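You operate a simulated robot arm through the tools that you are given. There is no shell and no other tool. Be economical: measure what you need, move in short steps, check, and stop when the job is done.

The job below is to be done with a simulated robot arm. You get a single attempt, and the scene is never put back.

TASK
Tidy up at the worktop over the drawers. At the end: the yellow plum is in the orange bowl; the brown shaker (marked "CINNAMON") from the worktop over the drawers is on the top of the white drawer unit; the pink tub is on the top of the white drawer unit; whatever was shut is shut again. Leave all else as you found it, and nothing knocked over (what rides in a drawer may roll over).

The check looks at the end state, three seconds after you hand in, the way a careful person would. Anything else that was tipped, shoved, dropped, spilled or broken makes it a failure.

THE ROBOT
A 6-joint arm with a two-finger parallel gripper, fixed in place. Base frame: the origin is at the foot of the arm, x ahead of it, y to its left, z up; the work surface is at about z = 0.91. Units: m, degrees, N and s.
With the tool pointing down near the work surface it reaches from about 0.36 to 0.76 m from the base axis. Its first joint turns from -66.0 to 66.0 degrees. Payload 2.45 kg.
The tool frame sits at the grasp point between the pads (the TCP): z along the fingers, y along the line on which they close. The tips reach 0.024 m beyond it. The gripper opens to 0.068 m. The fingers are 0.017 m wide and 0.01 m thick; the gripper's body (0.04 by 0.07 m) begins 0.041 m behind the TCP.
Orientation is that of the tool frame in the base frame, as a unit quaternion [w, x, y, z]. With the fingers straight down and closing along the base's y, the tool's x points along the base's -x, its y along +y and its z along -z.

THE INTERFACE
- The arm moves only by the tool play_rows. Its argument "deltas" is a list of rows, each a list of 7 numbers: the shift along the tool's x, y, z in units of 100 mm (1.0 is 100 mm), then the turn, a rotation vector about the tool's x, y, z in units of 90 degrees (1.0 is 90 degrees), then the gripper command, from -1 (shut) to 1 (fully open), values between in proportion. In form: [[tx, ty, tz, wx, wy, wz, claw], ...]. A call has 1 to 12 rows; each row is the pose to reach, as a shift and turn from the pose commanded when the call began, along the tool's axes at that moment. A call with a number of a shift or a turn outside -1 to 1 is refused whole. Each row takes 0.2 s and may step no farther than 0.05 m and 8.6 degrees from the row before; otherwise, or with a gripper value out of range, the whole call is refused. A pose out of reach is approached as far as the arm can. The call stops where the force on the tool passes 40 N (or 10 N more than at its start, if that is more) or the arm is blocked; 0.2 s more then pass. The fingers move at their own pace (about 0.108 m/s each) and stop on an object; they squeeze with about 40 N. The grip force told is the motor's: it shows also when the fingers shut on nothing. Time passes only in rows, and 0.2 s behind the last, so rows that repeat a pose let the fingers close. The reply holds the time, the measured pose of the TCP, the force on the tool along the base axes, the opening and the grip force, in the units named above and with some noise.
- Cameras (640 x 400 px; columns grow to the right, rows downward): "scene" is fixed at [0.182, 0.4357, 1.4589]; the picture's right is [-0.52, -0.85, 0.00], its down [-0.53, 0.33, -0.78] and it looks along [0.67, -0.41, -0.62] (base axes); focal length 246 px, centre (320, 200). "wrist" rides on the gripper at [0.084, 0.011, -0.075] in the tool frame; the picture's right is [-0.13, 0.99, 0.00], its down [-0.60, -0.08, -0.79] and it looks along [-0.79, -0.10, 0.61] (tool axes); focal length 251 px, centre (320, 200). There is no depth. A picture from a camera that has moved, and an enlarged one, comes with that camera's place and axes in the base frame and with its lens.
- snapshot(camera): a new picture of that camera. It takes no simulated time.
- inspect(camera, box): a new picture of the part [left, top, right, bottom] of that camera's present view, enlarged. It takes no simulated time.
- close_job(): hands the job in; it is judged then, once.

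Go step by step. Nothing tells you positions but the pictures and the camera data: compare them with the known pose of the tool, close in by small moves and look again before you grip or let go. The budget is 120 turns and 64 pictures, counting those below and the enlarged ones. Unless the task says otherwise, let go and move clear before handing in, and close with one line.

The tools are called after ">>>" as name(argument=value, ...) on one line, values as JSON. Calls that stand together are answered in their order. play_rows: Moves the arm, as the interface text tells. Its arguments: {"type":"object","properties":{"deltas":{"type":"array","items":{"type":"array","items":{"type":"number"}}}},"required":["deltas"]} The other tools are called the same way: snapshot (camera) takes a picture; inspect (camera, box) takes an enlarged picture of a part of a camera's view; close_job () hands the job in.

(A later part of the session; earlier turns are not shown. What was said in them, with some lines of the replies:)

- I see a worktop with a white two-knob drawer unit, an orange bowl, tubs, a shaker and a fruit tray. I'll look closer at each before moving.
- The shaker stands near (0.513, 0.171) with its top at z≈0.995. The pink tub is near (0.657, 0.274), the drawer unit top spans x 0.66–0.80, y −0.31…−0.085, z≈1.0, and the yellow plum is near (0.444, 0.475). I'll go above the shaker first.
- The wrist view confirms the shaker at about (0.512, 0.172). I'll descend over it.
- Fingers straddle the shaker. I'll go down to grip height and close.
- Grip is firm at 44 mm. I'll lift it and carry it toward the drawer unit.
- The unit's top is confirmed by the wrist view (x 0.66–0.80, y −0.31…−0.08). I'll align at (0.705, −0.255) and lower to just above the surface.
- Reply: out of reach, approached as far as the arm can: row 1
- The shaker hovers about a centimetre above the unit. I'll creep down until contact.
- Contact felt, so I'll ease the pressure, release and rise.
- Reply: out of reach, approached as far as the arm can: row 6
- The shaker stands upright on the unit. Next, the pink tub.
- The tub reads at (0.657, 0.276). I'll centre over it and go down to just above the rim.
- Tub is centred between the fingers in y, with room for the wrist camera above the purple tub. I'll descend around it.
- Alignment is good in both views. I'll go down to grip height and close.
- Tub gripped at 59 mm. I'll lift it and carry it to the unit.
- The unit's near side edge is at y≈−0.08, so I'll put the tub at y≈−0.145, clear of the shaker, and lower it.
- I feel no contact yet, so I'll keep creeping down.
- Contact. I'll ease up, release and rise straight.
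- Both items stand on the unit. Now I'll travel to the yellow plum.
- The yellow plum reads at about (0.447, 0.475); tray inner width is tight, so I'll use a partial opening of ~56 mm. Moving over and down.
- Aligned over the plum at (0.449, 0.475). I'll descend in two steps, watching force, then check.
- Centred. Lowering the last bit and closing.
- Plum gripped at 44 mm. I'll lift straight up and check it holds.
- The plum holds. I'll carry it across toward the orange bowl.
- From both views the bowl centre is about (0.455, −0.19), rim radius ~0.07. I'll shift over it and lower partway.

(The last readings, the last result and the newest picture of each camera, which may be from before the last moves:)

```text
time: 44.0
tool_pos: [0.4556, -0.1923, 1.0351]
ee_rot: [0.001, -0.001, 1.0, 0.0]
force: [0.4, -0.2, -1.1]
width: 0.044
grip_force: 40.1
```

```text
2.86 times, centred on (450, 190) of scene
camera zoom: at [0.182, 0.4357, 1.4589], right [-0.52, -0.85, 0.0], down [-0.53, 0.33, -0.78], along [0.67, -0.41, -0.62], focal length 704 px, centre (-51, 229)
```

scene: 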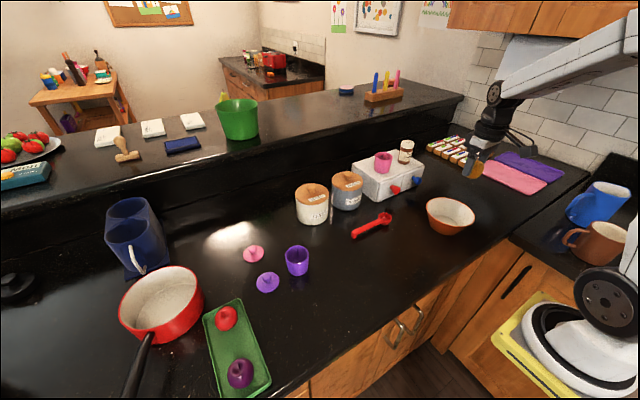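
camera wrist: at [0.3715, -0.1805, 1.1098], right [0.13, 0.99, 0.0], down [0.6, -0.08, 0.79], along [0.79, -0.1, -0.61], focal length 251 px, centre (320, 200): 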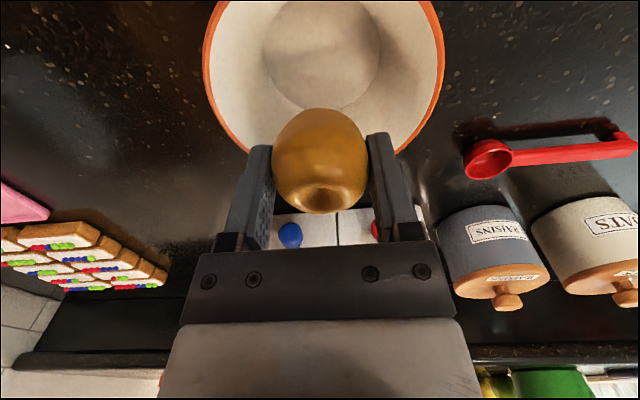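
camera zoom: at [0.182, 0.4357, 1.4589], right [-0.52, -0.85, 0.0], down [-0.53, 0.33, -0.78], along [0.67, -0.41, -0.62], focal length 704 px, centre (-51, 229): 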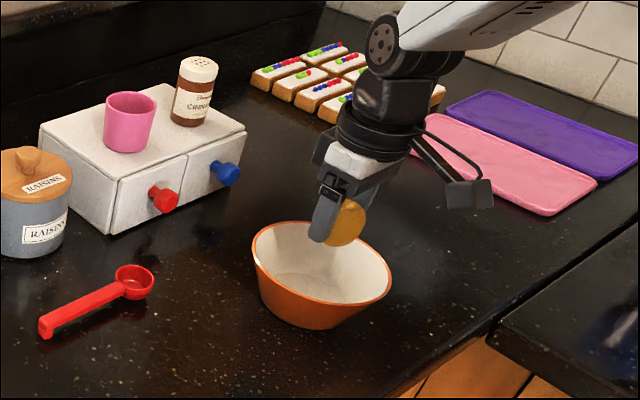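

The bowl's floor centre reads (0.448, −0.188), so the plum is nearly centred. Lowering into the bowl.

>>> play_rows(deltas=[[0.06, 0.03, 0.25, 0, 0, 0, -1], [0.06, 0.03, 0.5, 0, 0, 0, -1], [0.06, 0.03, 0.65, 0, 0, 0, -1], [0.06, 0.03, 0.7, 0, 0, 0, -1]])

>>> inspect(camera="scene", box=[370, 120, 530, 260])

>>> snapshot(camera="wrist")

```text
time: 45.0
tool_pos: [0.4502, -0.1896, 0.9639]
ee_rot: [-0.001, 0.0, 1.0, 0.0]
force: [0.5, 0.3, -0.8]
width: 0.0441
grip_force: 40.2
```

```text
2.86 times, centred on (450, 190) of scene
camera zoom: at [0.182, 0.4357, 1.4589], right [-0.52, -0.85, 0.0], down [-0.53, 0.33, -0.78], along [0.67, -0.41, -0.62], focal length 704 px, centre (-51, 229)
```

zoom: 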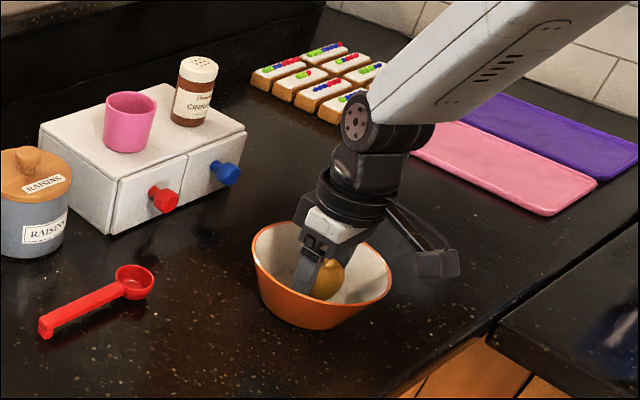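

```text
25 pictures are left
camera wrist: at [0.3657, -0.1782, 1.0393], right [0.13, 0.99, 0.0], down [0.6, -0.08, 0.79], along [0.79, -0.1, -0.61], focal length 251 px, centre (320, 200)
```

wrist: 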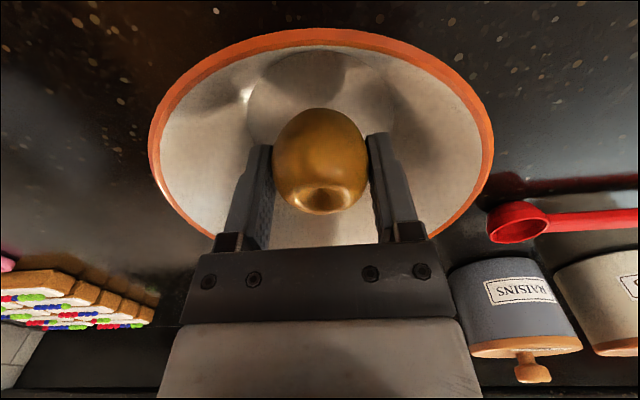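

The plum is in the bowl just above its floor. I'll lower gently, open partway, and rise.

>>> play_rows(deltas=[[0.04, 0, 0.03, 0, 0, 0, -1], [0.04, 0, 0.06, 0, 0, 0, -1], [0.04, 0, 0.08, 0, 0, 0, -1]])

```text
time: 45.8
tool_pos: [0.446, -0.1888, 0.9569]
ee_rot: [-0.001, 0.0, 1.0, 0.0]
force: [0.5, 0.0, -0.5]
width: 0.0441
grip_force: 39.7
```

>>> play_rows(deltas=[[0, 0, 0.03, 0, 0, 0, -1], [0, 0, 0.03, 0, 0, 0, 0.6], [0, 0, 0.03, 0, 0, 0, 0.6], [0, 0, 0.03, 0, 0, 0, 0.6], [0, 0, -0.2, 0, 0, 0, 0.6], [0, 0, -0.45, 0, 0, 0, 0.6], [0, 0, -0.9, 0, 0, 0, 0.6]])

>>> play_rows(deltas=[[0, 0, -0.4, 0, 0, 0, 0.6], [0, 0, -0.8, 0, 0, 0, 0.6], [0, 0, -1, 0, 0, 0, 0.6]])

>>> snapshot(camera="scene")

>>> inspect(camera="scene", box=[330, 120, 490, 260])

```text
time: 47.4
tool_pos: [0.445, -0.1875, 1.0473]
ee_rot: [0.0, 0.0, 1.0, -0.001]
force: [0.3, -1.2, 0.3]
width: 0.0545
grip_force: 0.0
```

```text
time: 48.2
tool_pos: [0.4459, -0.1895, 1.1456]
ee_rot: [0.0, 0.0, 1.0, -0.001]
force: [0.3, -0.5, 0.6]
width: 0.0544
grip_force: 0.0
```

```text
24 pictures are left
```

scene: 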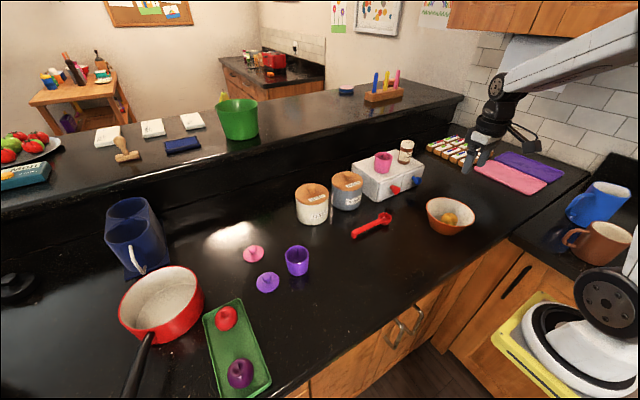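

```text
2.86 times, centred on (410, 190) of scene
camera zoom: at [0.182, 0.4357, 1.4589], right [-0.52, -0.85, 0.0], down [-0.53, 0.33, -0.78], along [0.67, -0.41, -0.62], focal length 704 px, centre (63, 229)
```

zoom: 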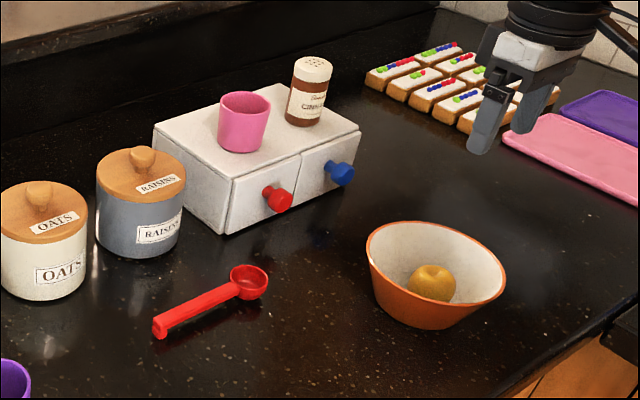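

The plum lies in the orange bowl, the shaker and pink tub stand on the unit, the drawers are shut and everything else is unmoved. The arm is clear, so I'm handing in.

>>> close_job()

```text
The job is handed in.
```

The job is handed in: the yellow plum is in the orange bowl, the CINNAMON shaker and pink tub stand on the white drawer unit, and the drawers stayed shut throughout.
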